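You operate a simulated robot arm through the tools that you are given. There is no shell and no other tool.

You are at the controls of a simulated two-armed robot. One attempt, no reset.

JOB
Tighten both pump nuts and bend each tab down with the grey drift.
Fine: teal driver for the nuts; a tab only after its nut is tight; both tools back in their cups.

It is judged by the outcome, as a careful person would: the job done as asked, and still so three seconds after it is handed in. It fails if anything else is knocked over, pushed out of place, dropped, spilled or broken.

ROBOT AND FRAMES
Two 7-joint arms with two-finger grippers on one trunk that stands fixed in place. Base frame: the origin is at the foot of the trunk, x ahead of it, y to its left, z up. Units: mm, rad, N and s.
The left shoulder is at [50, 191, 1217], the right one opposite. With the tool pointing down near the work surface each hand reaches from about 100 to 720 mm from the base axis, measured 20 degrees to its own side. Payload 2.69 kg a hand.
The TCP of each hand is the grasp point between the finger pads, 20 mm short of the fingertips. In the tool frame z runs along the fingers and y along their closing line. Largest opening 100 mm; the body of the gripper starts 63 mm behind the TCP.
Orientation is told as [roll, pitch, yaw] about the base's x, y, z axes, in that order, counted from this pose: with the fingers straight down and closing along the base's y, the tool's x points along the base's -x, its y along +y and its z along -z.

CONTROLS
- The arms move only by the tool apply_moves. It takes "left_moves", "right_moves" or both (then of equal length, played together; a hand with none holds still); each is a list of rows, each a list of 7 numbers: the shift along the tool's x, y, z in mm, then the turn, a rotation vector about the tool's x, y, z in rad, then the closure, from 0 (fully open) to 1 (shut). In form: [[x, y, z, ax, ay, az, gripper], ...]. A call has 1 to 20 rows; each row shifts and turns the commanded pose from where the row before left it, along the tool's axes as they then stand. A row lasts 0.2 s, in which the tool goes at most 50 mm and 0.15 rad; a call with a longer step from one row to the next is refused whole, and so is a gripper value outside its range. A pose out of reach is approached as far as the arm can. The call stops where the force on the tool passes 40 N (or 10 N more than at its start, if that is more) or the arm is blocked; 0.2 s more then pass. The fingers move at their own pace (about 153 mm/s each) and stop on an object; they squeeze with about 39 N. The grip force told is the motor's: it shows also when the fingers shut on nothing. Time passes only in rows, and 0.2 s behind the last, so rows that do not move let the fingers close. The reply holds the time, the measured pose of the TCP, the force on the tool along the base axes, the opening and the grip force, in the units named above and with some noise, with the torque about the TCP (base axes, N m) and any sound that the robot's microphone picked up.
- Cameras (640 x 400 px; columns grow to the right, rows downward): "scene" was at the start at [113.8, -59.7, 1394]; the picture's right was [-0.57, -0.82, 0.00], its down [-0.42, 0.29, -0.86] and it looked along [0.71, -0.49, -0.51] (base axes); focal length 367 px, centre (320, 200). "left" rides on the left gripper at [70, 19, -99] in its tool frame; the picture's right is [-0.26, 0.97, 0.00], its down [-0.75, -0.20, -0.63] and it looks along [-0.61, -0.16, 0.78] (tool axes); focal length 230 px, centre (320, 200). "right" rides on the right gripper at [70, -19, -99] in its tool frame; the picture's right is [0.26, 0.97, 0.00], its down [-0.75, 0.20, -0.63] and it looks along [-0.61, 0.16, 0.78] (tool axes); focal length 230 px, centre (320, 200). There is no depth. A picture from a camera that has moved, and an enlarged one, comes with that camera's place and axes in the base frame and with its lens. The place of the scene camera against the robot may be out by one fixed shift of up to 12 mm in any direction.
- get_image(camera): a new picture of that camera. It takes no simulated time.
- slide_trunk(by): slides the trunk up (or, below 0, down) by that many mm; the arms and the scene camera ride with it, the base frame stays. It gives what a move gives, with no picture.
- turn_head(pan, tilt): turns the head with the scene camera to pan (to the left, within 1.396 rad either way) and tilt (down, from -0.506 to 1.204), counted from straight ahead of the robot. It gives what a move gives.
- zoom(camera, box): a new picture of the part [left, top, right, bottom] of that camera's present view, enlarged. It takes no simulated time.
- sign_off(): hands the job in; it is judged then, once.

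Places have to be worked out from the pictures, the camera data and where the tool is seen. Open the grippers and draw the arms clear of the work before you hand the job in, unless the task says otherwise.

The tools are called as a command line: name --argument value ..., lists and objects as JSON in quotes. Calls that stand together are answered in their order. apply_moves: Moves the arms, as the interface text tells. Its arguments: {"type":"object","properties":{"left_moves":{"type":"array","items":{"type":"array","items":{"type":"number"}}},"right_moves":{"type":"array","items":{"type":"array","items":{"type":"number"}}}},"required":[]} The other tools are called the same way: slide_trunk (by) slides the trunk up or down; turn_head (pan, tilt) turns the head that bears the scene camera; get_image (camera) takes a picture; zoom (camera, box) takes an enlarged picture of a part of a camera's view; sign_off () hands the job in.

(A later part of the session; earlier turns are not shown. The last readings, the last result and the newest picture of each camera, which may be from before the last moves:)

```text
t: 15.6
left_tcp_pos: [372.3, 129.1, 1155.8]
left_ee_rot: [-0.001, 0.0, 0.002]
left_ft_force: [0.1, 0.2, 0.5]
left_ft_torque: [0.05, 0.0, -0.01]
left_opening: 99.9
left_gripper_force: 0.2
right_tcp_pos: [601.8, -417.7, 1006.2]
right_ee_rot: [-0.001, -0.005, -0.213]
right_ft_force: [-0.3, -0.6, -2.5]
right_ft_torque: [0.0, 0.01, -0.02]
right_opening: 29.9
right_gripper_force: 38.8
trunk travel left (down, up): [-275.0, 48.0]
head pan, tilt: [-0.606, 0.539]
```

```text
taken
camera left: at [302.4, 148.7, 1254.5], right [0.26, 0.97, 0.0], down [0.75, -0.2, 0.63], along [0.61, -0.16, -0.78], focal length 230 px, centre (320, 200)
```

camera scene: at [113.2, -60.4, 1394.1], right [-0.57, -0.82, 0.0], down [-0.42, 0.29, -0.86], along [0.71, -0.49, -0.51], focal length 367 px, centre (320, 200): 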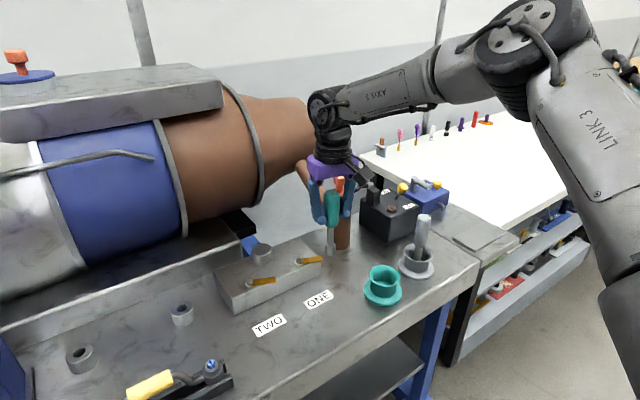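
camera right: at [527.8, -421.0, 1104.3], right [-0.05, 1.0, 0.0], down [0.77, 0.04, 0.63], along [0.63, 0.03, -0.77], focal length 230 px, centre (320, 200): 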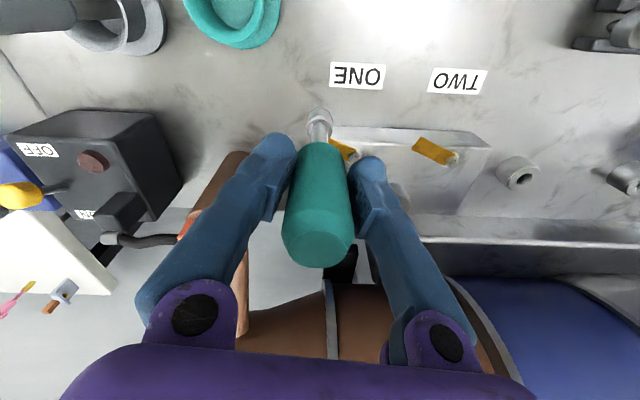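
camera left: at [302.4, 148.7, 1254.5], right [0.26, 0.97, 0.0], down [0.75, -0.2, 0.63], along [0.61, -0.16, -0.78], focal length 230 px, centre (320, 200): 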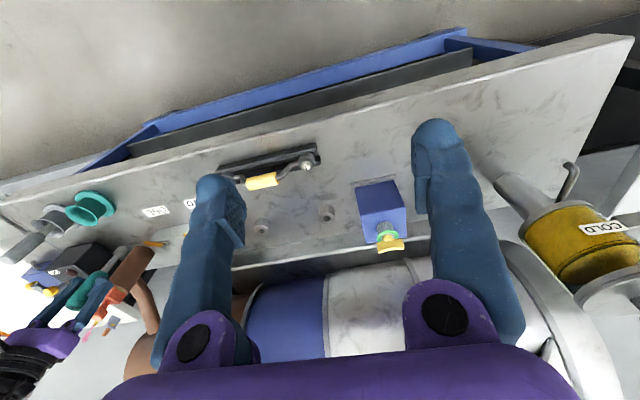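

Clear of the block, I'll raise 40 mm and test the clockwise wrist range in small steps before engaging anything.

apply_moves --right_moves '[[0, 0, -40, 0, 0, 0, 1], [0, 0, 0, 0, 0, 0.14, 1], [0, 0, 0, 0, 0, 0.14, 1], [0, 0, 0, 0, 0, 0.14, 1], [0, 0, 0, 0, 0, 0.14, 1], [0, 0, 0, 0, 0, 0.14, 1]]'

```text
t: 17.0
left_tcp_pos: [372.0, 130.6, 1154.8]
left_ee_rot: [0.0, 0.0, 0.002]
left_ft_force: [1.4, -0.2, -0.7]
left_ft_torque: [0.01, 0.0, -0.02]
left_opening: 100.1
left_gripper_force: 0.0
right_tcp_pos: [600.8, -417.1, 1047.0]
right_ee_rot: [0.003, -0.003, -0.915]
right_ft_force: [-0.6, 0.7, -3.1]
right_ft_torque: [0.01, 0.03, -0.04]
right_opening: 30.3
right_gripper_force: 39.2
trunk travel left (down, up): [-275.0, 48.0]
head pan, tilt: [-0.606, 0.539]
```

Clockwise works with the position stable. I'll continue testing the range.

apply_moves --right_moves '[[0, 0, 0, 0, 0, 0.14, 1], [0, 0, 0, 0, 0, 0.14, 1], [0, 0, 0, 0, 0, 0.14, 1], [0, 0, 0, 0, 0, 0.14, 1], [0, 0, 0, 0, 0, 0.14, 1], [0, 0, 0, 0, 0, 0.14, 1]]'

```text
t: 18.4
left_tcp_pos: [372.6, 128.9, 1155.8]
left_ee_rot: [0.001, -0.001, 0.003]
left_ft_force: [0.0, 0.8, -0.7]
left_ft_torque: [-0.03, -0.02, 0.01]
left_opening: 99.8
left_gripper_force: 0.1
right_tcp_pos: [600.7, -419.1, 1046.9]
right_ee_rot: [0.002, -0.001, -1.754]
right_ft_force: [-0.2, 0.6, -2.7]
right_ft_torque: [0.0, 0.01, -0.01]
right_opening: 30.0
right_gripper_force: 39.1
trunk travel left (down, up): [-275.0, 48.0]
head pan, tilt: [-0.606, 0.539]
```

apply_moves --right_moves '[[0, 0, 0, 0, 0, 0.14, 1], [0, 0, 0, 0, 0, 0.14, 1], [0, 0, 0, 0, 0, 0.14, 1], [0, 0, 0, 0, 0, 0.14, 1], [0, 0, 0, 0, 0, 0.14, 1], [0, 0, 0, 0, 0, 0.14, 1], [0, 0, 0, 0, 0, 0.14, 1]]'

get_image --camera "right"

get_image --camera "scene"

```text
t: 20.0
left_tcp_pos: [371.9, 130.2, 1155.2]
left_ee_rot: [-0.001, -0.001, 0.001]
left_ft_force: [-0.1, -0.7, -0.8]
left_ft_torque: [-0.03, -0.01, 0.01]
left_opening: 100.1
left_gripper_force: 0.1
right_tcp_pos: [601.2, -418.2, 1047.4]
right_ee_rot: [0.002, 0.001, -2.734]
right_ft_force: [-1.1, 0.2, -3.1]
right_ft_torque: [0.01, -0.02, 0.03]
right_opening: 30.0
right_gripper_force: 39.0
trunk travel left (down, up): [-275.0, 48.0]
head pan, tilt: [-0.606, 0.539]
```

```text
taken
camera right: at [655.4, -373.7, 1146.5], right [0.62, -0.79, 0.0], down [-0.61, -0.48, 0.63], along [-0.49, -0.39, -0.78], focal length 230 px, centre (320, 200)
```

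right: 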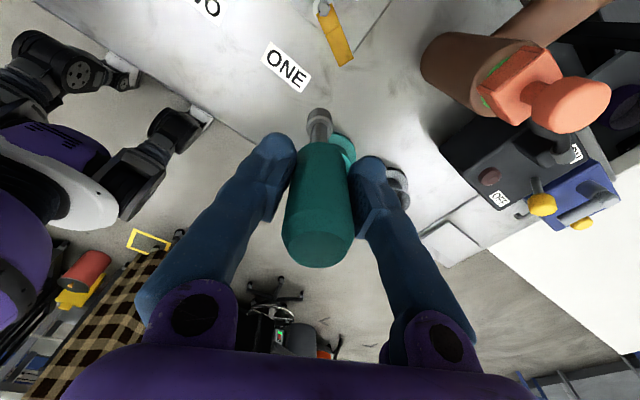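

```text
taken
camera scene: at [114.0, -59.9, 1394.0], right [-0.57, -0.82, 0.0], down [-0.42, 0.29, -0.86], along [0.71, -0.49, -0.51], focal length 367 px, centre (320, 200)
```

scene: 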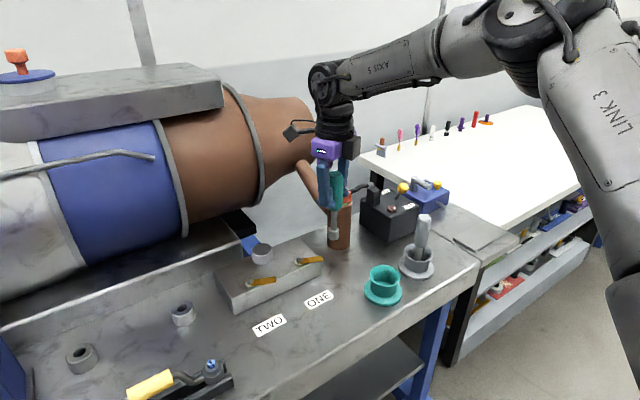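

The wrist has at least 2.5 rad of clockwise stroke, which is plenty. I'll turn back to yaw about -0.21 and then go over nut ONE.

apply_moves --right_moves '[[0, 0, 0, 0, 0, -0.14, 1], [0, 0, 0, 0, 0, -0.14, 1], [0, 0, 0, 0, 0, -0.14, 1], [0, 0, 0, 0, 0, -0.14, 1], [0, 0, 0, 0, 0, -0.14, 1], [0, 0, 0, 0, 0, -0.14, 1], [0, 0, 0, 0, 0, -0.14, 1], [0, 0, 0, 0, 0, -0.14, 1], [0, 0, 0, 0, 0, -0.14, 1], [0, 0, 0, 0, 0, -0.14, 1], [0, 0, 0, 0, 0, -0.14, 1], [0, 0, 0, 0, 0, -0.14, 1], [0, 0, 0, 0, 0, -0.14, 1], [0, 0, 0, 0, 0, -0.14, 1], [0, 0, 0, 0, 0, -0.14, 1], [0, 0, 0, 0, 0, -0.14, 1], [0, 0, 0, 0, 0, -0.14, 1], [0, 0, 0, 0, 0, 0, 1]]'

zoom --camera "right" --box '[260, 60, 480, 200]'

```text
t: 23.8
left_tcp_pos: [372.3, 130.5, 1155.2]
left_ee_rot: [0.002, -0.001, 0.002]
left_ft_force: [-0.2, -0.5, -0.2]
left_ft_torque: [0.0, 0.03, 0.01]
left_opening: 100.0
left_gripper_force: 0.0
right_tcp_pos: [599.7, -418.7, 1046.7]
right_ee_rot: [-0.001, -0.002, -0.349]
right_ft_force: [-0.3, -0.7, -2.1]
right_ft_torque: [0.01, 0.03, 0.01]
right_opening: 29.8
right_gripper_force: 39.0
trunk travel left (down, up): [-275.0, 48.0]
head pan, tilt: [-0.606, 0.539]
```

```text
2.86 times, centred on (370, 130) of right
camera zoom: at [526.1, -411.7, 1146.0], right [0.09, 1.0, 0.0], down [0.77, -0.07, 0.63], along [0.63, -0.06, -0.78], focal length 657 px, centre (177, 400)
```

zoom: 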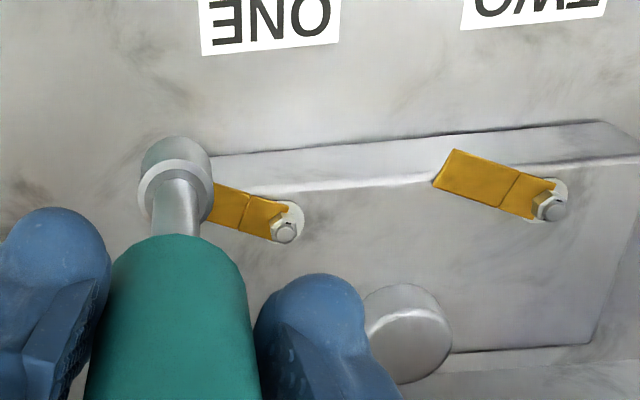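

Both nuts are visible from here. I'll zoom in on each for precise rays.

zoom --camera "right" --box '[332, 115, 380, 145]'

zoom --camera "right" --box '[410, 110, 474, 150]'

zoom --camera "scene" --box '[286, 217, 350, 277]'

```text
13.33 times, centred on (356, 130) of right
camera zoom: at [526.1, -411.7, 1146.0], right [0.09, 1.0, 0.0], down [0.77, -0.07, 0.63], along [0.63, -0.06, -0.78], focal length 3068 px, centre (-160, 1133)
```

zoom: 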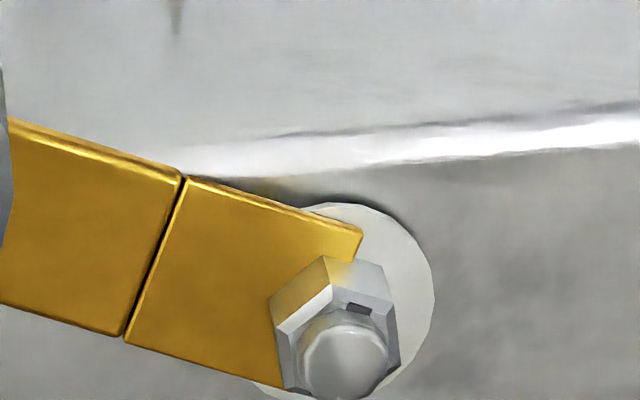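

```text
10.00 times, centred on (442, 130) of right
camera zoom: at [526.1, -411.7, 1146.0], right [0.09, 1.0, 0.0], down [0.77, -0.07, 0.63], along [0.63, -0.06, -0.78], focal length 2301 px, centre (-900, 900)
```

zoom: 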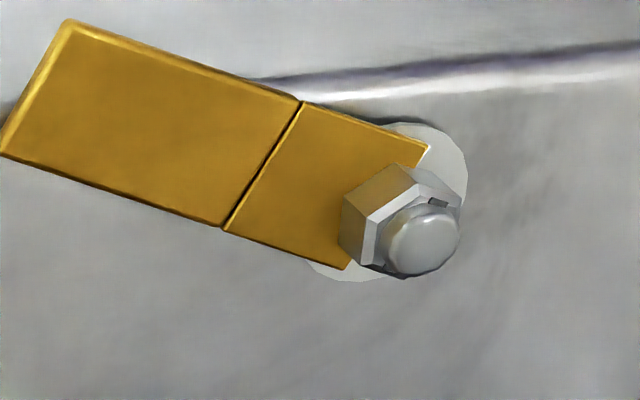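

```text
6.67 times, centred on (318, 247) of scene
camera zoom: at [114.1, -59.8, 1394.0], right [-0.57, -0.82, 0.0], down [-0.42, 0.29, -0.86], along [0.71, -0.49, -0.51], focal length 2444 px, centre (333, -113)
```

zoom: 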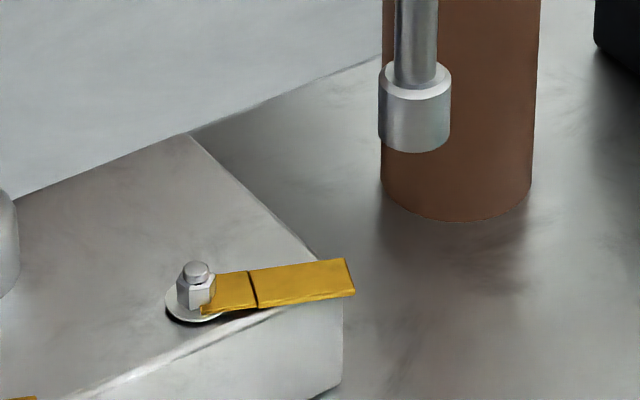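

Nut ONE's stud top triangulates to about (655.5,-375.3,873) and nut TWO's to about (656.2,-258.2,873). I'll move over nut ONE and lower until the tip is about 20 mm above it, then compare the tip and nut in the pictures.

apply_moves --right_moves '[[-18.8, 30, 0, 0, 0, 0, 1], [-18.8, 29.9, 0, 0, 0, 0, 1], [0, 0, 25, 0, 0, 0, 1], [0, 0, 25, 0, 0, 0, 1], [0, 0, 0, 0, 0, 0, 1]]'

get_image --camera "right"

zoom --camera "right" --box '[280, 80, 360, 130]'

zoom --camera "scene" --box '[270, 220, 350, 280]'

```text
t: 25.0
left_tcp_pos: [372.5, 129.9, 1154.9]
left_ee_rot: [-0.001, 0.002, 0.002]
left_ft_force: [-0.3, 0.4, -0.3]
left_ft_torque: [-0.02, 0.02, 0.0]
left_opening: 99.8
left_gripper_force: 0.0
right_tcp_pos: [615.8, -381.7, 1006.8]
right_ee_rot: [0.002, -0.002, -0.353]
right_ft_force: [0.0, -0.2, -2.0]
right_ft_torque: [0.01, 0.03, 0.04]
right_opening: 30.0
right_gripper_force: 38.9
right hand out of reach, approached as far as the arm can: row 2, 3, 4
trunk travel left (down, up): [-275.0, 48.0]
head pan, tilt: [-0.606, 0.539]
```

```text
taken
camera right: at [542.5, -374.4, 1105.4], right [0.09, 1.0, 0.0], down [0.77, -0.07, 0.63], along [0.63, -0.06, -0.77], focal length 230 px, centre (320, 200)
```

right: 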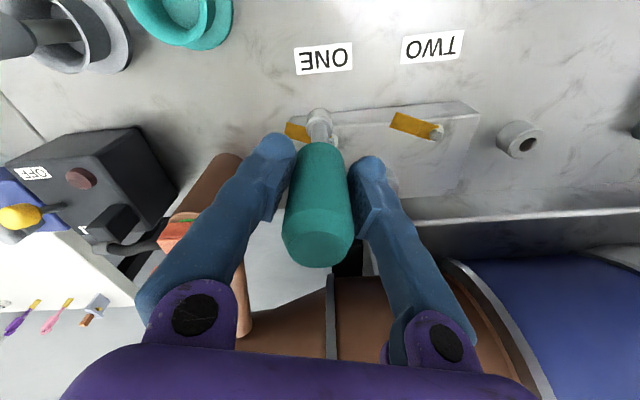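

```text
8.00 times, centred on (320, 105) of right
camera zoom: at [542.5, -374.4, 1105.4], right [0.09, 1.0, 0.0], down [0.77, -0.07, 0.63], along [0.63, -0.06, -0.77], focal length 1841 px, centre (320, 960)
```

zoom: 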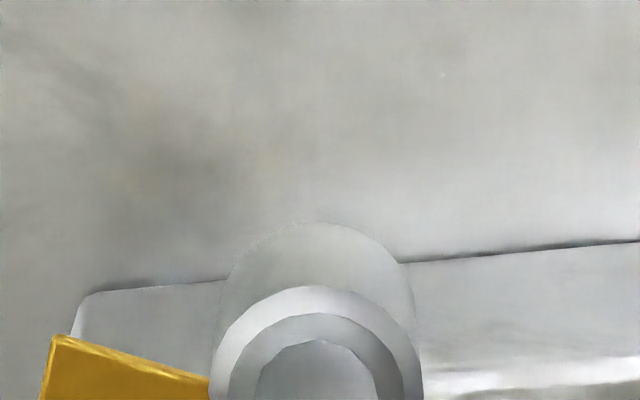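

```text
6.67 times, centred on (310, 250) of scene
camera zoom: at [114.2, -59.7, 1394.0], right [-0.57, -0.82, 0.0], down [-0.42, 0.29, -0.86], along [0.71, -0.49, -0.51], focal length 2444 px, centre (387, -133)
```

zoom: 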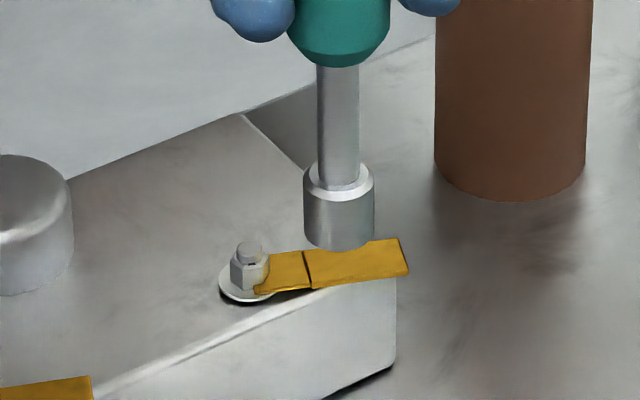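

The arm stalled at (615.8,-381.7,1006.8), 40 mm short of nut ONE. It may be the wrist joint limit at this yaw rather than true reach, so I'll rotate clockwise and try small steps forward with the tip still 30 mm above the nuts.

apply_moves --right_moves '[[0, 0, 0, 0, 0, 0.14, 1], [0, 0, 0, 0, 0, 0.14, 1], [0, 0, 0, 0, 0, 0.14, 1], [0, 0, 0, 0, 0, 0.14, 1], [0, 0, 0, 0, 0, 0.14, 1], [0, 0, 0, 0, 0, 0.14, 1]]'

```text
t: 26.4
left_tcp_pos: [373.2, 128.8, 1156.9]
left_ee_rot: [0.001, 0.0, 0.002]
left_ft_force: [-0.3, 0.3, 0.1]
left_ft_torque: [0.0, 0.01, -0.01]
left_opening: 99.9
left_gripper_force: 0.0
right_tcp_pos: [615.5, -381.1, 1005.5]
right_ee_rot: [0.004, -0.004, -1.194]
right_ft_force: [0.4, -0.5, -2.2]
right_ft_torque: [0.0, -0.04, -0.03]
right_opening: 30.0
right_gripper_force: 38.5
trunk travel left (down, up): [-275.0, 48.0]
head pan, tilt: [-0.606, 0.539]
```

apply_moves --right_moves '[[-2.3, 9.8, 0, 0, 0, 0, 1], [-2.3, 9.8, 0, 0, 0, 0, 1]]'

```text
t: 27.0
left_tcp_pos: [372.2, 130.8, 1156.1]
left_ee_rot: [0.001, 0.001, 0.003]
left_ft_force: [-0.3, -0.2, -0.7]
left_ft_torque: [0.0, -0.01, -0.02]
left_opening: 100.3
left_gripper_force: 0.1
right_tcp_pos: [617.7, -382.3, 1011.4]
right_ee_rot: [0.004, -0.002, -1.192]
right_ft_force: [0.5, 0.3, -2.8]
right_ft_torque: [0.0, 0.01, 0.03]
right_opening: 29.6
right_gripper_force: 38.6
right hand out of reach, approached as far as the arm can: row 1, 2
trunk travel left (down, up): [-275.0, 48.0]
head pan, tilt: [-0.606, 0.539]
```

It is a true reach limit here, and drifting up seemed to gain reach. I'll test this by raising the hand 100 mm and then extending toward nut ONE's position; if that works, lowering the trunk will make the nuts reachable.

apply_moves --right_moves '[[0, 0, -25, 0, 0, 0, 1], [0, 0, -25, 0, 0, 0, 1], [0, 0, -25, 0, 0, 0, 1], [0, 0, -25, 0, 0, 0, 1], [-2.3, 9.8, 0, 0, 0, 0, 1], [-2.3, 9.8, 0, 0, 0, 0, 1], [-2.3, 9.8, 0, 0, 0, 0, 1]]'

```text
t: 28.6
left_tcp_pos: [372.5, 129.7, 1155.9]
left_ee_rot: [0.0, 0.0, 0.002]
left_ft_force: [-0.9, 0.3, 0.4]
left_ft_torque: [-0.01, 0.01, -0.01]
left_opening: 100.0
left_gripper_force: 0.1
right_tcp_pos: [633.1, -378.5, 1111.9]
right_ee_rot: [0.004, -0.005, -1.191]
right_ft_force: [0.2, -0.1, -1.6]
right_ft_torque: [0.04, 0.04, 0.04]
right_opening: 29.9
right_gripper_force: 39.1
right hand out of reach, approached as far as the arm can: row 6, 7
trunk travel left (down, up): [-275.0, 48.0]
head pan, tilt: [-0.606, 0.539]
```

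Even 105 mm higher it only reached x=633, so with a vertical hand nut ONE is just out of range. Leaning the gripper back toward the robot while the driver stays vertical will gain the reach, so I'll take the driver back above its cup to regrip it tilted.

apply_moves --right_moves '[[-18.4, -37.9, 0, 0, 0, 0, 1], [-18.4, -37.9, 0, 0, 0, 0, 1], [-18.4, -37.9, 0, 0, 0, 0, 1], [-18.4, -37.9, 0, 0, 0, 0, 1], [0, 0, 0, 0, 0, -0.14, 1], [0, 0, 0, 0, 0, -0.14, 1], [0, 0, 0, 0, 0, -0.14, 1], [0, 0, 0, 0, 0, -0.14, 1], [0, 0, 0, 0, 0, -0.14, 1], [0, 0, 0, 0, 0, -0.14, 1], [0, 0, 0, 0, 0, 0, 1]]'

get_image --camera "scene"

get_image --camera "left"

```text
t: 31.0
left_tcp_pos: [372.7, 129.0, 1156.3]
left_ee_rot: [0.001, -0.001, 0.003]
left_ft_force: [-0.2, 0.1, -0.7]
left_ft_torque: [0.05, 0.0, 0.0]
left_opening: 100.1
left_gripper_force: 0.1
right_tcp_pos: [519.3, -503.6, 1111.2]
right_ee_rot: [0.001, -0.001, -0.35]
right_ft_force: [0.0, -0.6, -2.3]
right_ft_torque: [0.01, 0.01, -0.02]
right_opening: 29.7
right_gripper_force: 39.1
trunk travel left (down, up): [-275.0, 48.0]
head pan, tilt: [-0.606, 0.539]
```

```text
taken
camera scene: at [114.0, -59.9, 1394.0], right [-0.57, -0.82, 0.0], down [-0.42, 0.29, -0.86], along [0.71, -0.49, -0.51], focal length 367 px, centre (320, 200)
```

scene: 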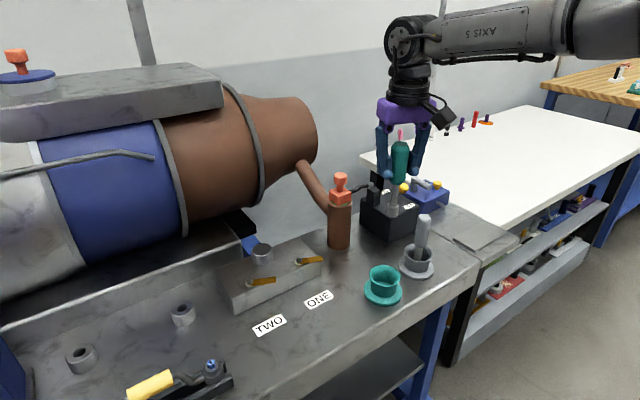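

```text
taken
camera left: at [303.1, 149.1, 1254.2], right [0.26, 0.97, 0.0], down [0.75, -0.2, 0.63], along [0.61, -0.16, -0.78], focal length 230 px, centre (320, 200)
```

left: 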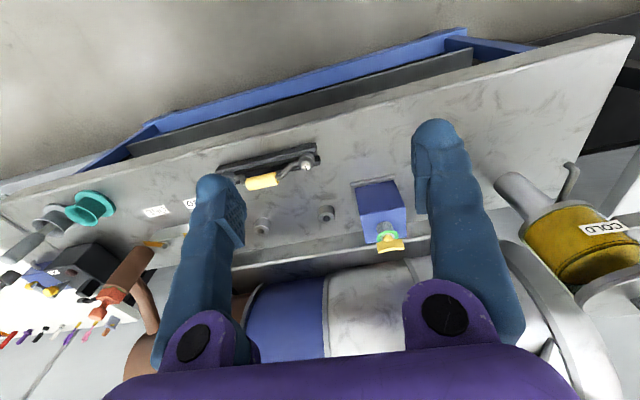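

The driver is centred above its cup at TCP z 1111, with nothing near that would be struck. I'll lower the trunk 120 mm, which brings the wrist to a better height for reaching out.

slide_trunk --by -120

get_image --camera "scene"

get_image --camera "right"

```text
t: 32.5
left_tcp_pos: [372.6, 129.6, 1035.1]
left_ee_rot: [0.002, 0.002, 0.001]
left_ft_force: [-0.4, -0.2, -0.2]
left_ft_torque: [0.02, -0.02, -0.01]
left_opening: 100.1
left_gripper_force: 0.0
right_tcp_pos: [519.6, -503.0, 993.0]
right_ee_rot: [0.0, -0.005, -0.352]
right_ft_force: [0.0, 0.5, -3.3]
right_ft_torque: [-0.01, 0.0, -0.01]
right_opening: 29.7
right_gripper_force: 38.8
trunk travel left (down, up): [-155.0, 168.0]
head pan, tilt: [-0.606, 0.539]
```

```text
taken
camera scene: at [113.8, -59.8, 1274.1], right [-0.57, -0.82, 0.0], down [-0.42, 0.29, -0.86], along [0.71, -0.49, -0.51], focal length 367 px, centre (320, 200)
```

scene: 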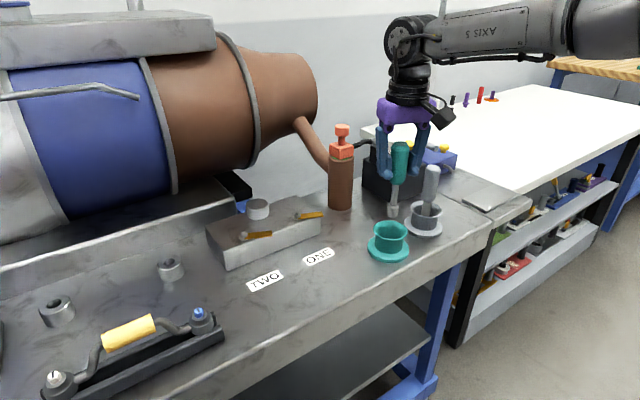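

```text
taken
camera right: at [446.6, -496.1, 1091.4], right [0.09, 1.0, 0.0], down [0.77, -0.07, 0.63], along [0.63, -0.06, -0.78], focal length 230 px, centre (320, 200)
```

right: 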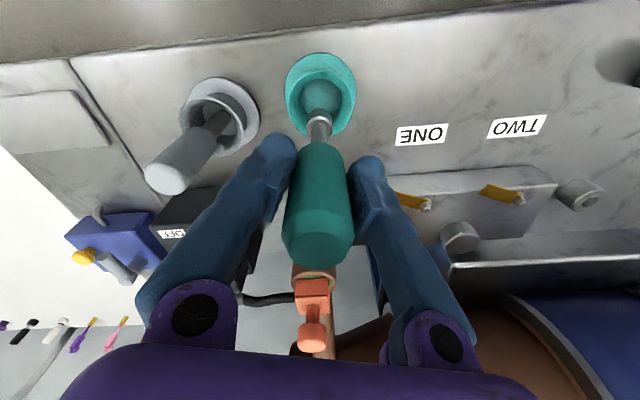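

The trunk is down and the driver is still directly over its cup at (519.6,-503.0). I'll lower it gently to the seat height and feel for contact.

apply_moves --right_moves '[[0, 0, 20, 0, 0, 0, 1], [0, 0, 20, 0, 0, 0, 1], [0, 0, 18, 0, 0, 0, 1], [0, 0, 8, 0, 0, 0, 1], [0, 0, 4, 0, 0, 0, 1], [0, 0, 0, 0, 0, 0, 1]]'

```text
t: 33.9
left_tcp_pos: [371.7, 130.2, 1035.2]
left_ee_rot: [0.0, -0.001, 0.002]
left_ft_force: [0.7, 0.3, 0.1]
left_ft_torque: [0.01, -0.01, -0.02]
left_opening: 100.2
left_gripper_force: 0.2
right_tcp_pos: [521.0, -503.0, 922.5]
right_ee_rot: [0.0, 0.0, -0.351]
right_ft_force: [0.3, -0.1, -2.2]
right_ft_torque: [0.01, 0.01, -0.01]
right_opening: 29.5
right_gripper_force: 39.2
trunk travel left (down, up): [-155.0, 168.0]
head pan, tilt: [-0.606, 0.539]
```

apply_moves --right_moves '[[0, 0, 2, 0, 0, 0, 1], [0, 0, 1.5, 0, 0, 0, 1], [0, 0, 0, 0, 0, 0, 1]]'

zoom --camera "scene" --box '[350, 120, 450, 270]'

```text
t: 34.7
left_tcp_pos: [372.3, 129.4, 1034.5]
left_ee_rot: [0.0, 0.0, 0.002]
left_ft_force: [0.3, 0.9, 0.0]
left_ft_torque: [0.0, 0.02, -0.02]
left_opening: 100.2
left_gripper_force: 0.0
right_tcp_pos: [520.8, -502.5, 918.5]
right_ee_rot: [-0.001, -0.003, -0.353]
right_ft_force: [-0.4, 0.2, -2.8]
right_ft_torque: [0.04, 0.0, 0.01]
right_opening: 29.3
right_gripper_force: 39.3
trunk travel left (down, up): [-155.0, 168.0]
head pan, tilt: [-0.606, 0.539]
```

```text
2.67 times, centred on (400, 195) of scene
camera zoom: at [114.0, -59.9, 1274.0], right [-0.57, -0.82, 0.0], down [-0.42, 0.29, -0.86], along [0.71, -0.49, -0.51], focal length 978 px, centre (107, 213)
```

zoom: 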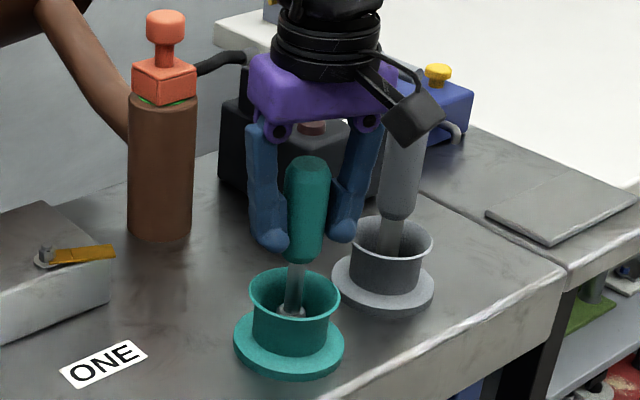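

Still bearing the driver's weight (about -2.5 N), so it hasn't touched the cup floor. I'll go down in 0.7 mm steps.

apply_moves --right_moves '[[0, 0, 0.7, 0, 0, 0, 1], [0, 0, 0.7, 0, 0, 0, 1], [0, 0, 0, 0, 0, 0, 1]]'

```text
t: 35.5
left_tcp_pos: [372.4, 129.5, 1034.8]
left_ee_rot: [-0.001, 0.001, 0.003]
left_ft_force: [0.1, 0.4, -0.6]
left_ft_torque: [0.03, 0.02, 0.01]
left_opening: 100.0
left_gripper_force: 0.1
right_tcp_pos: [519.7, -503.7, 917.9]
right_ee_rot: [0.0, -0.005, -0.351]
right_ft_force: [-0.1, 0.2, 1.6]
right_ft_torque: [-0.09, 0.07, -0.02]
right_opening: 29.5
right_gripper_force: 39.4
trunk travel left (down, up): [-155.0, 168.0]
head pan, tilt: [-0.606, 0.539]
```

Contact is felt (+1.6 N), so the driver stands on its cup floor. I'll open the fingers, then lean the gripper back 25° about its closing axis around the same point.

apply_moves --right_moves '[[0, 0, 0, 0, 0, 0, 0.6], [0, 0, 0, 0, 0, 0, 0.4], [0, 0, 0, 0, 0, 0, 0.4]]'

zoom --camera "scene" --box '[350, 120, 450, 270]'

get_image --camera "right"

```text
t: 36.3
left_tcp_pos: [372.9, 129.4, 1036.7]
left_ee_rot: [-0.002, 0.001, 0.002]
left_ft_force: [-0.4, 0.5, -0.1]
left_ft_torque: [-0.01, 0.02, -0.01]
left_opening: 99.8
left_gripper_force: 0.1
right_tcp_pos: [519.7, -503.2, 918.0]
right_ee_rot: [0.0, -0.004, -0.353]
right_ft_force: [-0.2, -0.5, 0.5]
right_ft_torque: [0.03, 0.0, 0.04]
right_opening: 60.1
right_gripper_force: 0.1
trunk travel left (down, up): [-155.0, 168.0]
head pan, tilt: [-0.606, 0.539]
```

```text
2.67 times, centred on (400, 195) of scene
camera zoom: at [113.8, -59.6, 1274.0], right [-0.57, -0.82, 0.0], down [-0.42, 0.29, -0.86], along [0.71, -0.49, -0.51], focal length 978 px, centre (107, 213)
```

zoom: 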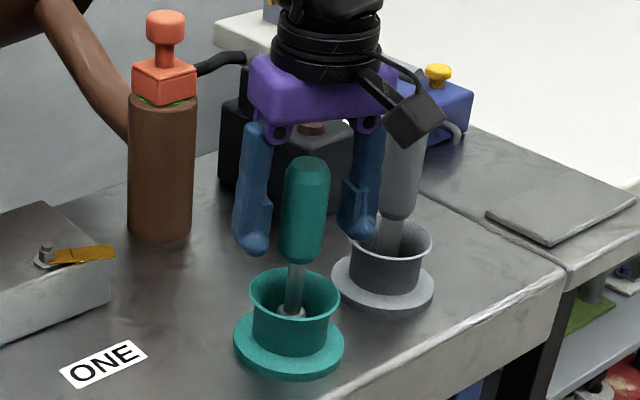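

```text
taken
camera right: at [446.8, -495.7, 1016.9], right [0.09, 1.0, 0.0], down [0.77, -0.07, 0.63], along [0.63, -0.06, -0.78], focal length 230 px, centre (320, 200)
```

right: 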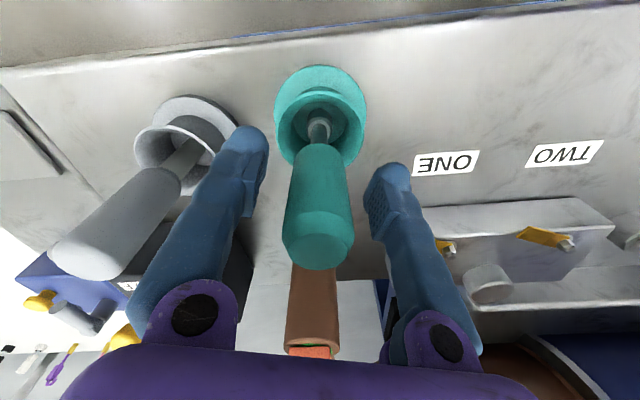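

The driver stands upright on its own after release. Now I'll lean the gripper back 25° (about tool y) around the handle.

apply_moves --right_moves '[[0, 0, 0, 0, -0.11, 0, 0.4], [0, 0, 0, 0, -0.11, 0, 0.4], [0, 0, 0, 0, -0.11, 0, 0.4], [0, 0, 0, 0, -0.11, 0, 0.4], [0, 0, 0, 0, 0, 0, 0.4]]'

zoom --camera "scene" --box '[350, 100, 470, 270]'

get_image --camera "right"

```text
t: 37.5
left_tcp_pos: [371.8, 129.7, 1034.7]
left_ee_rot: [-0.001, 0.001, 0.003]
left_ft_force: [-0.3, 0.0, -0.1]
left_ft_torque: [-0.01, 0.01, 0.03]
left_opening: 100.0
left_gripper_force: 0.1
right_tcp_pos: [519.4, -503.6, 917.0]
right_ee_rot: [0.0, -0.443, -0.351]
right_ft_force: [-0.7, 0.3, 0.8]
right_ft_torque: [-0.03, -0.02, 0.01]
right_opening: 60.0
right_gripper_force: 0.0
trunk travel left (down, up): [-155.0, 168.0]
head pan, tilt: [-0.606, 0.539]
```

```text
2.35 times, centred on (410, 185) of scene
camera zoom: at [113.8, -59.7, 1274.0], right [-0.57, -0.82, 0.0], down [-0.42, 0.29, -0.86], along [0.71, -0.49, -0.51], focal length 863 px, centre (108, 235)
```

zoom: 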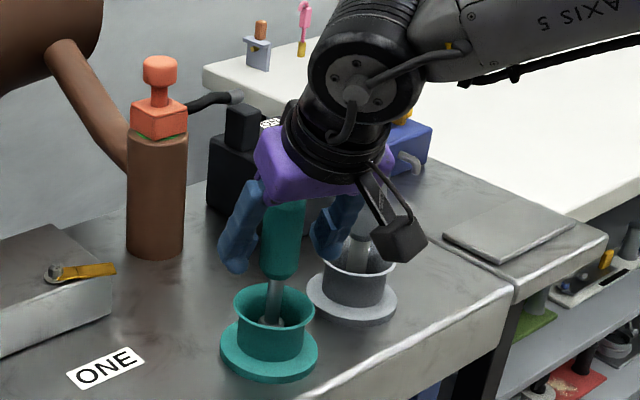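

```text
taken
camera right: at [413.2, -483.7, 976.9], right [0.11, 0.99, -0.11], down [0.45, 0.05, 0.89], along [0.89, -0.15, -0.44], focal length 230 px, centre (320, 200)
```

right: 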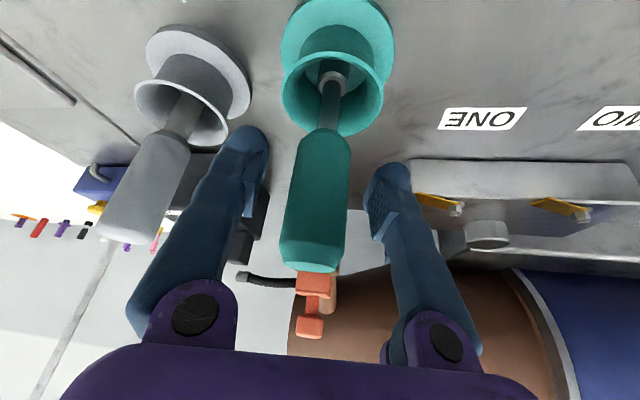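

The gripper leans 0.443 rad with the handle still centred between the fingers. Closing to regrip.

apply_moves --right_moves '[[0, 0, 0, 0, 0, 0, 0.7], [0, 0, 0, 0, 0, 0, 1], [0, 0, 0, 0, 0, 0, 1], [0, 0, 0, 0, 0, 0, 1]]'

get_image --camera "right"

```text
t: 38.5
left_tcp_pos: [372.7, 129.5, 1035.7]
left_ee_rot: [-0.002, 0.0, 0.001]
left_ft_force: [-0.4, 1.0, 0.1]
left_ft_torque: [-0.01, 0.0, 0.02]
left_opening: 100.2
left_gripper_force: 0.1
right_tcp_pos: [519.7, -501.7, 918.1]
right_ee_rot: [0.0, -0.444, -0.35]
right_ft_force: [0.8, 0.6, 0.2]
right_ft_torque: [0.05, -0.03, -0.03]
right_opening: 29.6
right_gripper_force: 39.0
trunk travel left (down, up): [-155.0, 168.0]
head pan, tilt: [-0.606, 0.539]
```

```text
taken
camera right: at [413.3, -483.7, 977.0], right [0.11, 0.99, -0.11], down [0.45, 0.05, 0.89], along [0.88, -0.15, -0.44], focal length 230 px, centre (320, 200)
```

right: 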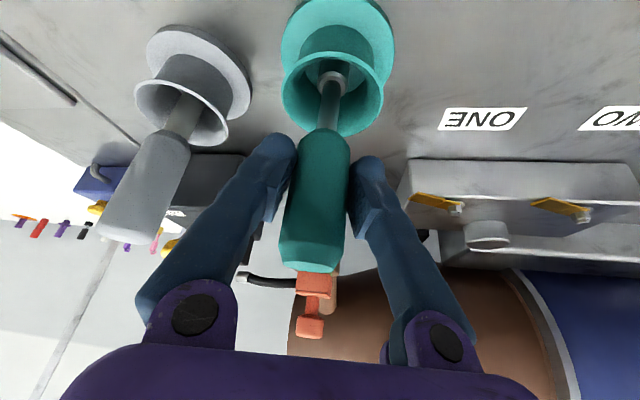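

Regripped with the lean (opening 29.6 mm, seat TCP about (519.7,-502.8,917.5)). I'll lift straight up 100 mm using the tilted axes.

apply_moves --right_moves '[[-4.3, 0, -9.03, 0, 0, 0, 1], [-9.67, 0, -20.3, 0, 0, 0, 1], [-9.67, 0, -20.3, 0, 0, 0, 1], [-9.67, 0, -20.3, 0, 0, 0, 1], [-9.67, 0, -20.3, 0, 0, 0, 1], [0, 0, 0, 0, 0, 0, 1]]'

get_image --camera "right"

get_image --camera "scene"

```text
t: 39.9
left_tcp_pos: [371.1, 129.9, 1036.1]
left_ee_rot: [0.0, 0.001, 0.002]
left_ft_force: [-0.1, -0.5, 0.0]
left_ft_torque: [0.0, 0.0, -0.01]
left_opening: 99.8
left_gripper_force: 0.1
right_tcp_pos: [521.4, -504.2, 1017.7]
right_ee_rot: [-0.002, -0.439, -0.351]
right_ft_force: [-0.1, -0.2, -2.5]
right_ft_torque: [0.02, 0.02, 0.01]
right_opening: 29.4
right_gripper_force: 38.8
trunk travel left (down, up): [-155.0, 168.0]
head pan, tilt: [-0.606, 0.539]
```

```text
taken
camera right: at [415.5, -484.0, 1078.1], right [0.11, 0.99, -0.11], down [0.45, 0.05, 0.89], along [0.88, -0.15, -0.44], focal length 230 px, centre (320, 200)
```

right: 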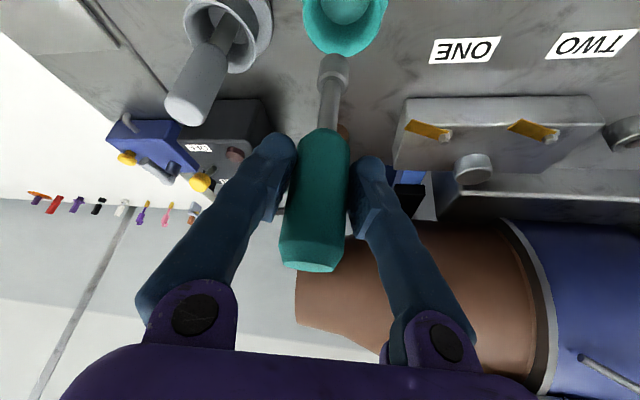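

```text
taken
camera scene: at [114.1, -60.0, 1274.0], right [-0.57, -0.82, 0.0], down [-0.42, 0.29, -0.86], along [0.71, -0.49, -0.51], focal length 367 px, centre (320, 200)
```

scene: 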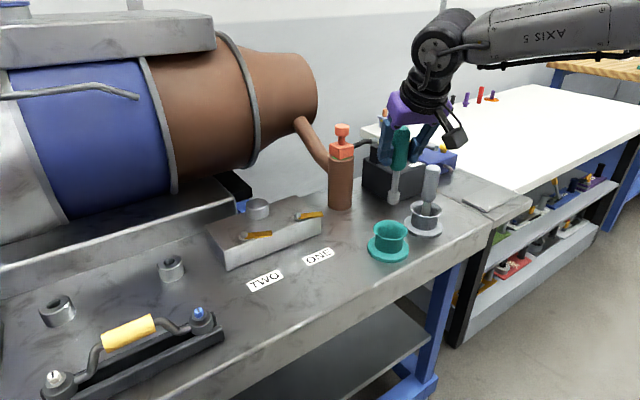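

The driver hangs vertical in the leaned grip. Now I'll carry it level to above nut ONE, at about (655.5,-375.3).

apply_moves --right_moves '[[-14.8, 33.4, 6.95, 0, 0, 0, 1], [-14.8, 33.4, 6.95, 0, 0, 0, 1], [-14.8, 33.4, 6.95, 0, 0, 0, 1], [-14.8, 33.4, 6.95, 0, 0, 0, 1], [-14.8, 33.4, 6.95, 0, 0, 0, 1], [0, 0, 0, 0, 0, 0, 1]]'

get_image --camera "right"

get_image --camera "scene"

```text
t: 41.3
left_tcp_pos: [371.4, 129.6, 1035.6]
left_ee_rot: [-0.003, 0.0, 0.002]
left_ft_force: [0.9, 0.4, 0.1]
left_ft_torque: [-0.03, 0.03, -0.01]
left_opening: 100.1
left_gripper_force: 0.0
right_tcp_pos: [657.5, -373.8, 1018.7]
right_ee_rot: [0.0, -0.443, -0.352]
right_ft_force: [-1.3, 0.2, -2.8]
right_ft_torque: [0.01, 0.0, 0.01]
right_opening: 29.1
right_gripper_force: 38.8
trunk travel left (down, up): [-155.0, 168.0]
head pan, tilt: [-0.606, 0.539]
```

```text
taken
camera right: at [550.7, -353.7, 1077.5], right [0.11, 0.99, -0.11], down [0.45, 0.05, 0.89], along [0.88, -0.15, -0.44], focal length 230 px, centre (320, 200)
```

right: 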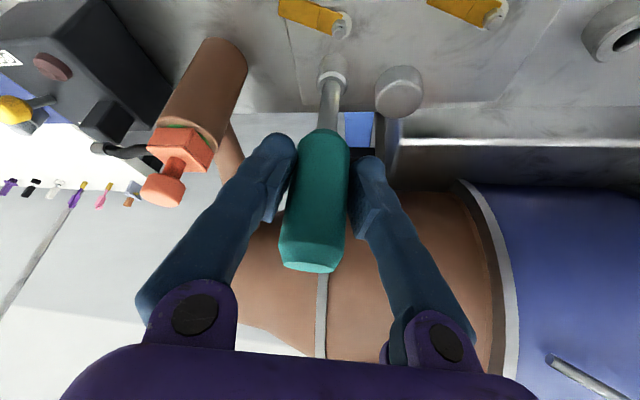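

```text
taken
camera scene: at [113.7, -59.5, 1274.1], right [-0.57, -0.82, 0.0], down [-0.42, 0.29, -0.86], along [0.71, -0.49, -0.51], focal length 367 px, centre (320, 200)
```

scene: 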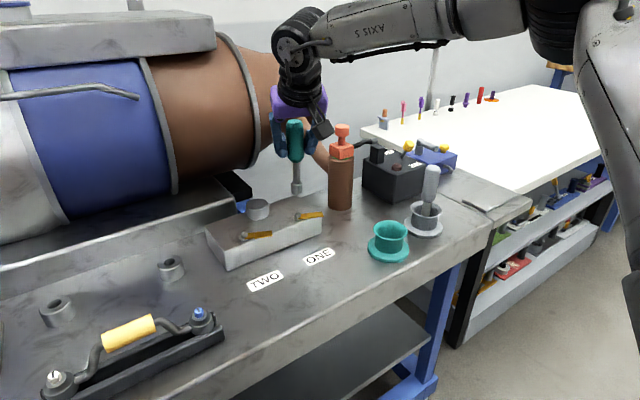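

The leaned grip reaches easily; TCP is at (657.5,-373.8,1018.7) and the tip is about 45 mm above the nut. I'll zoom in on the tip and nut from both cameras to check alignment.

zoom --camera "right" --box '[270, 0, 390, 100]'

zoom --camera "scene" --box '[260, 170, 340, 230]'

get_image --camera "left"

```text
4.00 times, centred on (330, 50) of right
camera zoom: at [550.7, -353.7, 1077.5], right [0.11, 0.99, -0.11], down [0.45, 0.05, 0.89], along [0.88, -0.15, -0.44], focal length 920 px, centre (280, 800)
```

zoom: 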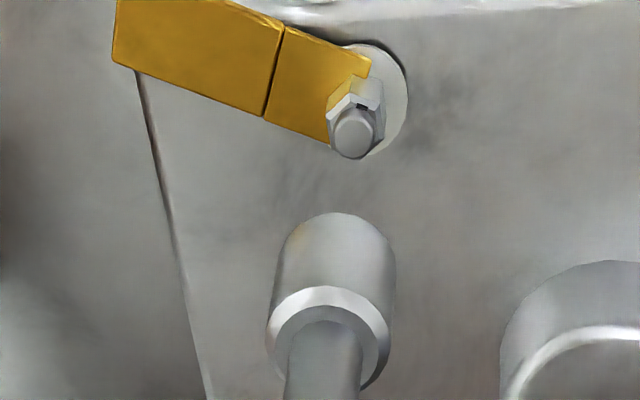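

```text
6.67 times, centred on (300, 200) of scene
camera zoom: at [113.7, -59.5, 1274.1], right [-0.57, -0.82, 0.0], down [-0.42, 0.29, -0.86], along [0.71, -0.49, -0.51], focal length 2444 px, centre (453, 200)
```

zoom: 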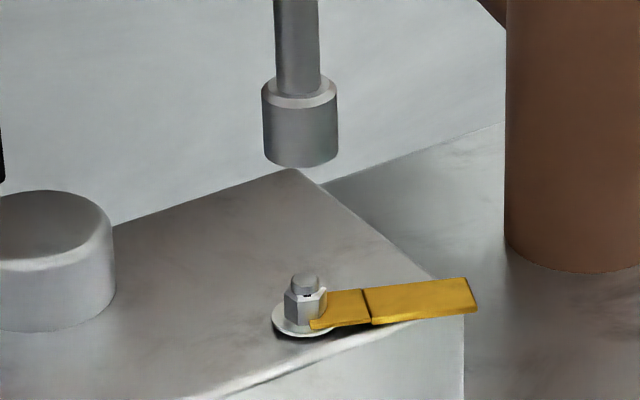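

```text
taken
camera left: at [302.8, 149.4, 1134.3], right [0.26, 0.97, 0.0], down [0.75, -0.2, 0.63], along [0.61, -0.16, -0.78], focal length 230 px, centre (320, 200)
```

left: 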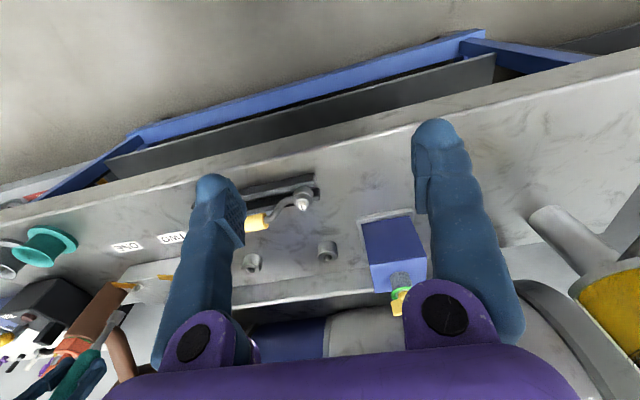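

In the right camera the tip projects to about (655.8,-373.4) and the nut to about (656.2,-373.8), so they are aligned within about 1 mm, and the scene view agrees laterally. Before lowering, I'll test the clockwise swing about the vertical axis in free air here.

apply_moves --right_moves '[[0, 0, 0, 0.06, 0, 0.1265, 1], [0, 0, 0, 0.06, 0, 0.1265, 1], [0, 0, 0, 0.06, 0, 0.1265, 1], [0, 0, 0, 0.06, 0, 0.1265, 1], [0, 0, 0, 0.06, 0, 0.1265, 1], [0, 0, 0, 0.06, 0, 0.1265, 1]]'

get_image --camera "scene"

```text
t: 42.7
left_tcp_pos: [372.2, 129.6, 1035.0]
left_ee_rot: [0.001, 0.0, 0.001]
left_ft_force: [0.1, -0.7, 0.2]
left_ft_torque: [0.01, 0.0, -0.02]
left_opening: 99.8
left_gripper_force: 0.1
right_tcp_pos: [641.4, -379.2, 1016.1]
right_ee_rot: [0.001, -0.444, -1.196]
right_ft_force: [0.2, 0.2, -3.1]
right_ft_torque: [0.05, -0.02, 0.02]
right_opening: 29.2
right_gripper_force: 38.9
right hand out of reach, approached as far as the arm can: row 6
trunk travel left (down, up): [-155.0, 168.0]
head pan, tilt: [-0.606, 0.539]
```

```text
taken
camera scene: at [113.9, -59.8, 1274.0], right [-0.57, -0.82, 0.0], down [-0.42, 0.29, -0.86], along [0.71, -0.49, -0.51], focal length 367 px, centre (320, 200)
```

scene: 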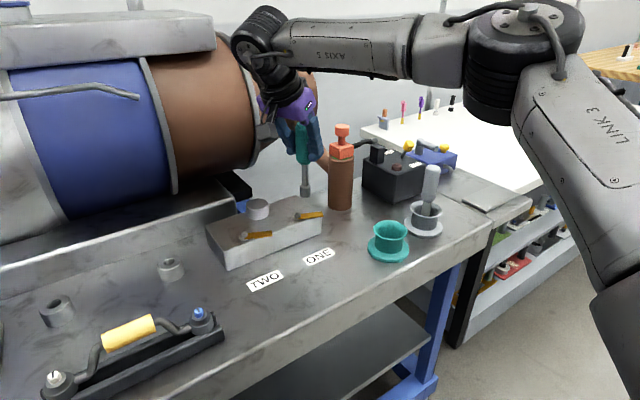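

Clockwise ends near yaw -1.05 with this lean. I'll swing back counter-clockwise and probe how far that side goes to know the usable stroke.

apply_moves --right_moves '[[0, 0, 0, -0.06, 0, -0.1265, 1], [0, 0, 0, -0.06, 0, -0.1265, 1], [0, 0, 0, -0.06, 0, -0.1265, 1], [0, 0, 0, -0.06, 0, -0.1265, 1], [0, 0, 0, -0.06, 0, -0.1265, 1], [0, 0, 0, -0.06, 0, -0.1265, 1], [0, 0, 0, -0.06, 0, -0.1265, 1], [0, 0, 0, -0.06, 0, -0.1265, 1]]'

```text
t: 44.5
left_tcp_pos: [372.4, 128.2, 1036.9]
left_ee_rot: [0.0, -0.001, 0.003]
left_ft_force: [-0.2, 0.0, 0.1]
left_ft_torque: [-0.01, -0.01, 0.0]
left_opening: 100.0
left_gripper_force: 0.1
right_tcp_pos: [642.1, -379.3, 1016.1]
right_ee_rot: [0.001, -0.443, -0.069]
right_ft_force: [-0.8, -0.1, -3.1]
right_ft_torque: [-0.03, 0.04, -0.01]
right_opening: 29.4
right_gripper_force: 39.1
trunk travel left (down, up): [-155.0, 168.0]
head pan, tilt: [-0.606, 0.539]
```

apply_moves --right_moves '[[-14, 6.55, 5.5, 0, 0, 0, 1], [0, 0, 0, -0.06, 0, -0.1265, 1], [0, 0, 0, -0.06, 0, -0.1265, 1], [0, 0, 0, 0, 0, 0, 1]]'

```text
t: 45.5
left_tcp_pos: [371.1, 130.2, 1035.8]
left_ee_rot: [-0.002, 0.001, -0.001]
left_ft_force: [-0.2, -0.2, -0.7]
left_ft_torque: [-0.05, -0.03, -0.01]
left_opening: 99.9
left_gripper_force: 0.1
right_tcp_pos: [658.5, -375.1, 1019.2]
right_ee_rot: [-0.003, -0.445, 0.209]
right_ft_force: [-0.5, -0.1, -2.2]
right_ft_torque: [-0.01, 0.02, -0.02]
right_opening: 29.2
right_gripper_force: 38.9
trunk travel left (down, up): [-155.0, 168.0]
head pan, tilt: [-0.606, 0.539]
```

apply_moves --right_moves '[[0, 0, 0, -0.06, 0, -0.1265, 1], [0, 0, 0, -0.06, 0, -0.1265, 1], [0, 0, 0, 0, 0, 0, 1]]'

```text
t: 46.3
left_tcp_pos: [372.9, 129.0, 1035.8]
left_ee_rot: [-0.001, 0.0, 0.002]
left_ft_force: [0.0, 0.3, -0.2]
left_ft_torque: [-0.04, -0.02, -0.03]
left_opening: 100.0
left_gripper_force: 0.1
right_tcp_pos: [601.1, -312.5, 1010.5]
right_ee_rot: [-0.009, -0.445, 0.475]
right_ft_force: [-0.5, 0.1, -2.3]
right_ft_torque: [-0.03, -0.03, 0.0]
right_opening: 29.1
right_gripper_force: 38.5
right hand out of reach, approached as far as the arm can: row 1, 2
trunk travel left (down, up): [-155.0, 168.0]
head pan, tilt: [-0.606, 0.539]
```

The counter-clockwise limit is about +0.25, so each stroke at nut ONE is about 1.25 rad, and I can ratchet if needed. The hand drifted to (601,-312,1010) safely above everything. I'll turn back to yaw about +0.12 and return over nut ONE.

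apply_moves --right_moves '[[0, 0, 0, 0.06, 0, 0.1265, 1], [0, 0, 0, 0.06, 0, 0.1265, 1], [0, 0, 0, 0.034, 0, 0.0723, 1], [0, 0, 0, 0, 0, 0, 1]]'

```text
t: 47.3
left_tcp_pos: [372.5, 129.4, 1035.4]
left_ee_rot: [0.0, 0.001, 0.002]
left_ft_force: [-0.4, -0.1, -0.7]
left_ft_torque: [0.0, 0.01, -0.01]
left_opening: 100.4
left_gripper_force: 0.0
right_tcp_pos: [601.4, -313.8, 1009.8]
right_ee_rot: [0.0, -0.442, 0.128]
right_ft_force: [-0.4, 0.8, -2.8]
right_ft_torque: [0.03, 0.01, 0.0]
right_opening: 29.5
right_gripper_force: 39.2
trunk travel left (down, up): [-155.0, 168.0]
head pan, tilt: [-0.606, 0.539]
```

apply_moves --right_moves '[[-23.15, -33.65, 6.55, 0, 0, 0, 1], [-23.15, -33.65, 6.55, 0, 0, 0, 1], [0, 0, 0, 0, 0, 0, 1]]'

zoom --camera "right" --box '[270, 0, 390, 100]'

zoom --camera "scene" --box '[260, 170, 340, 230]'

```text
t: 48.1
left_tcp_pos: [372.2, 129.6, 1035.7]
left_ee_rot: [0.0, 0.0, 0.001]
left_ft_force: [-0.2, 0.4, -0.7]
left_ft_torque: [0.01, -0.03, -0.02]
left_opening: 99.9
left_gripper_force: 0.1
right_tcp_pos: [655.7, -375.6, 1019.1]
right_ee_rot: [0.0, -0.442, 0.129]
right_ft_force: [0.5, 0.2, -1.8]
right_ft_torque: [0.0, 0.02, 0.0]
right_opening: 29.2
right_gripper_force: 39.1
trunk travel left (down, up): [-155.0, 168.0]
head pan, tilt: [-0.606, 0.539]
```

```text
4.00 times, centred on (330, 50) of right
camera zoom: at [553.1, -407.9, 1079.8], right [-0.36, 0.93, -0.11], down [0.38, 0.25, 0.89], along [0.85, 0.27, -0.44], focal length 920 px, centre (280, 800)
```

zoom: 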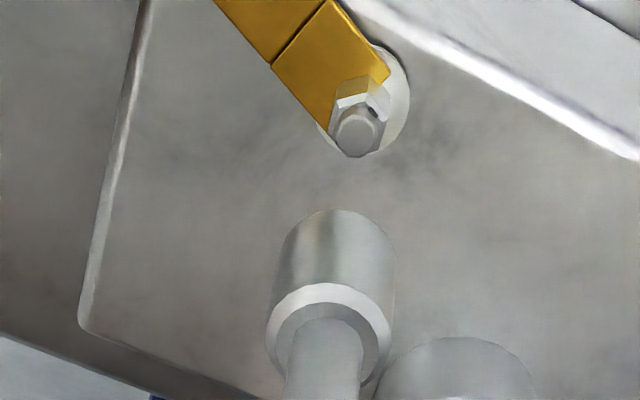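

```text
6.67 times, centred on (300, 200) of scene
camera zoom: at [113.9, -59.8, 1274.0], right [-0.57, -0.82, 0.0], down [-0.42, 0.29, -0.86], along [0.71, -0.49, -0.51], focal length 2444 px, centre (453, 200)
```

zoom: 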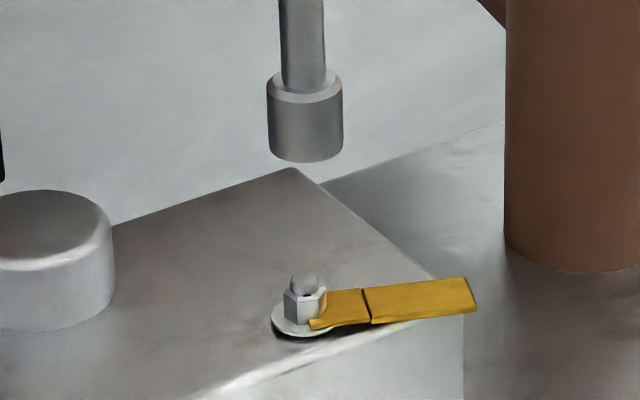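

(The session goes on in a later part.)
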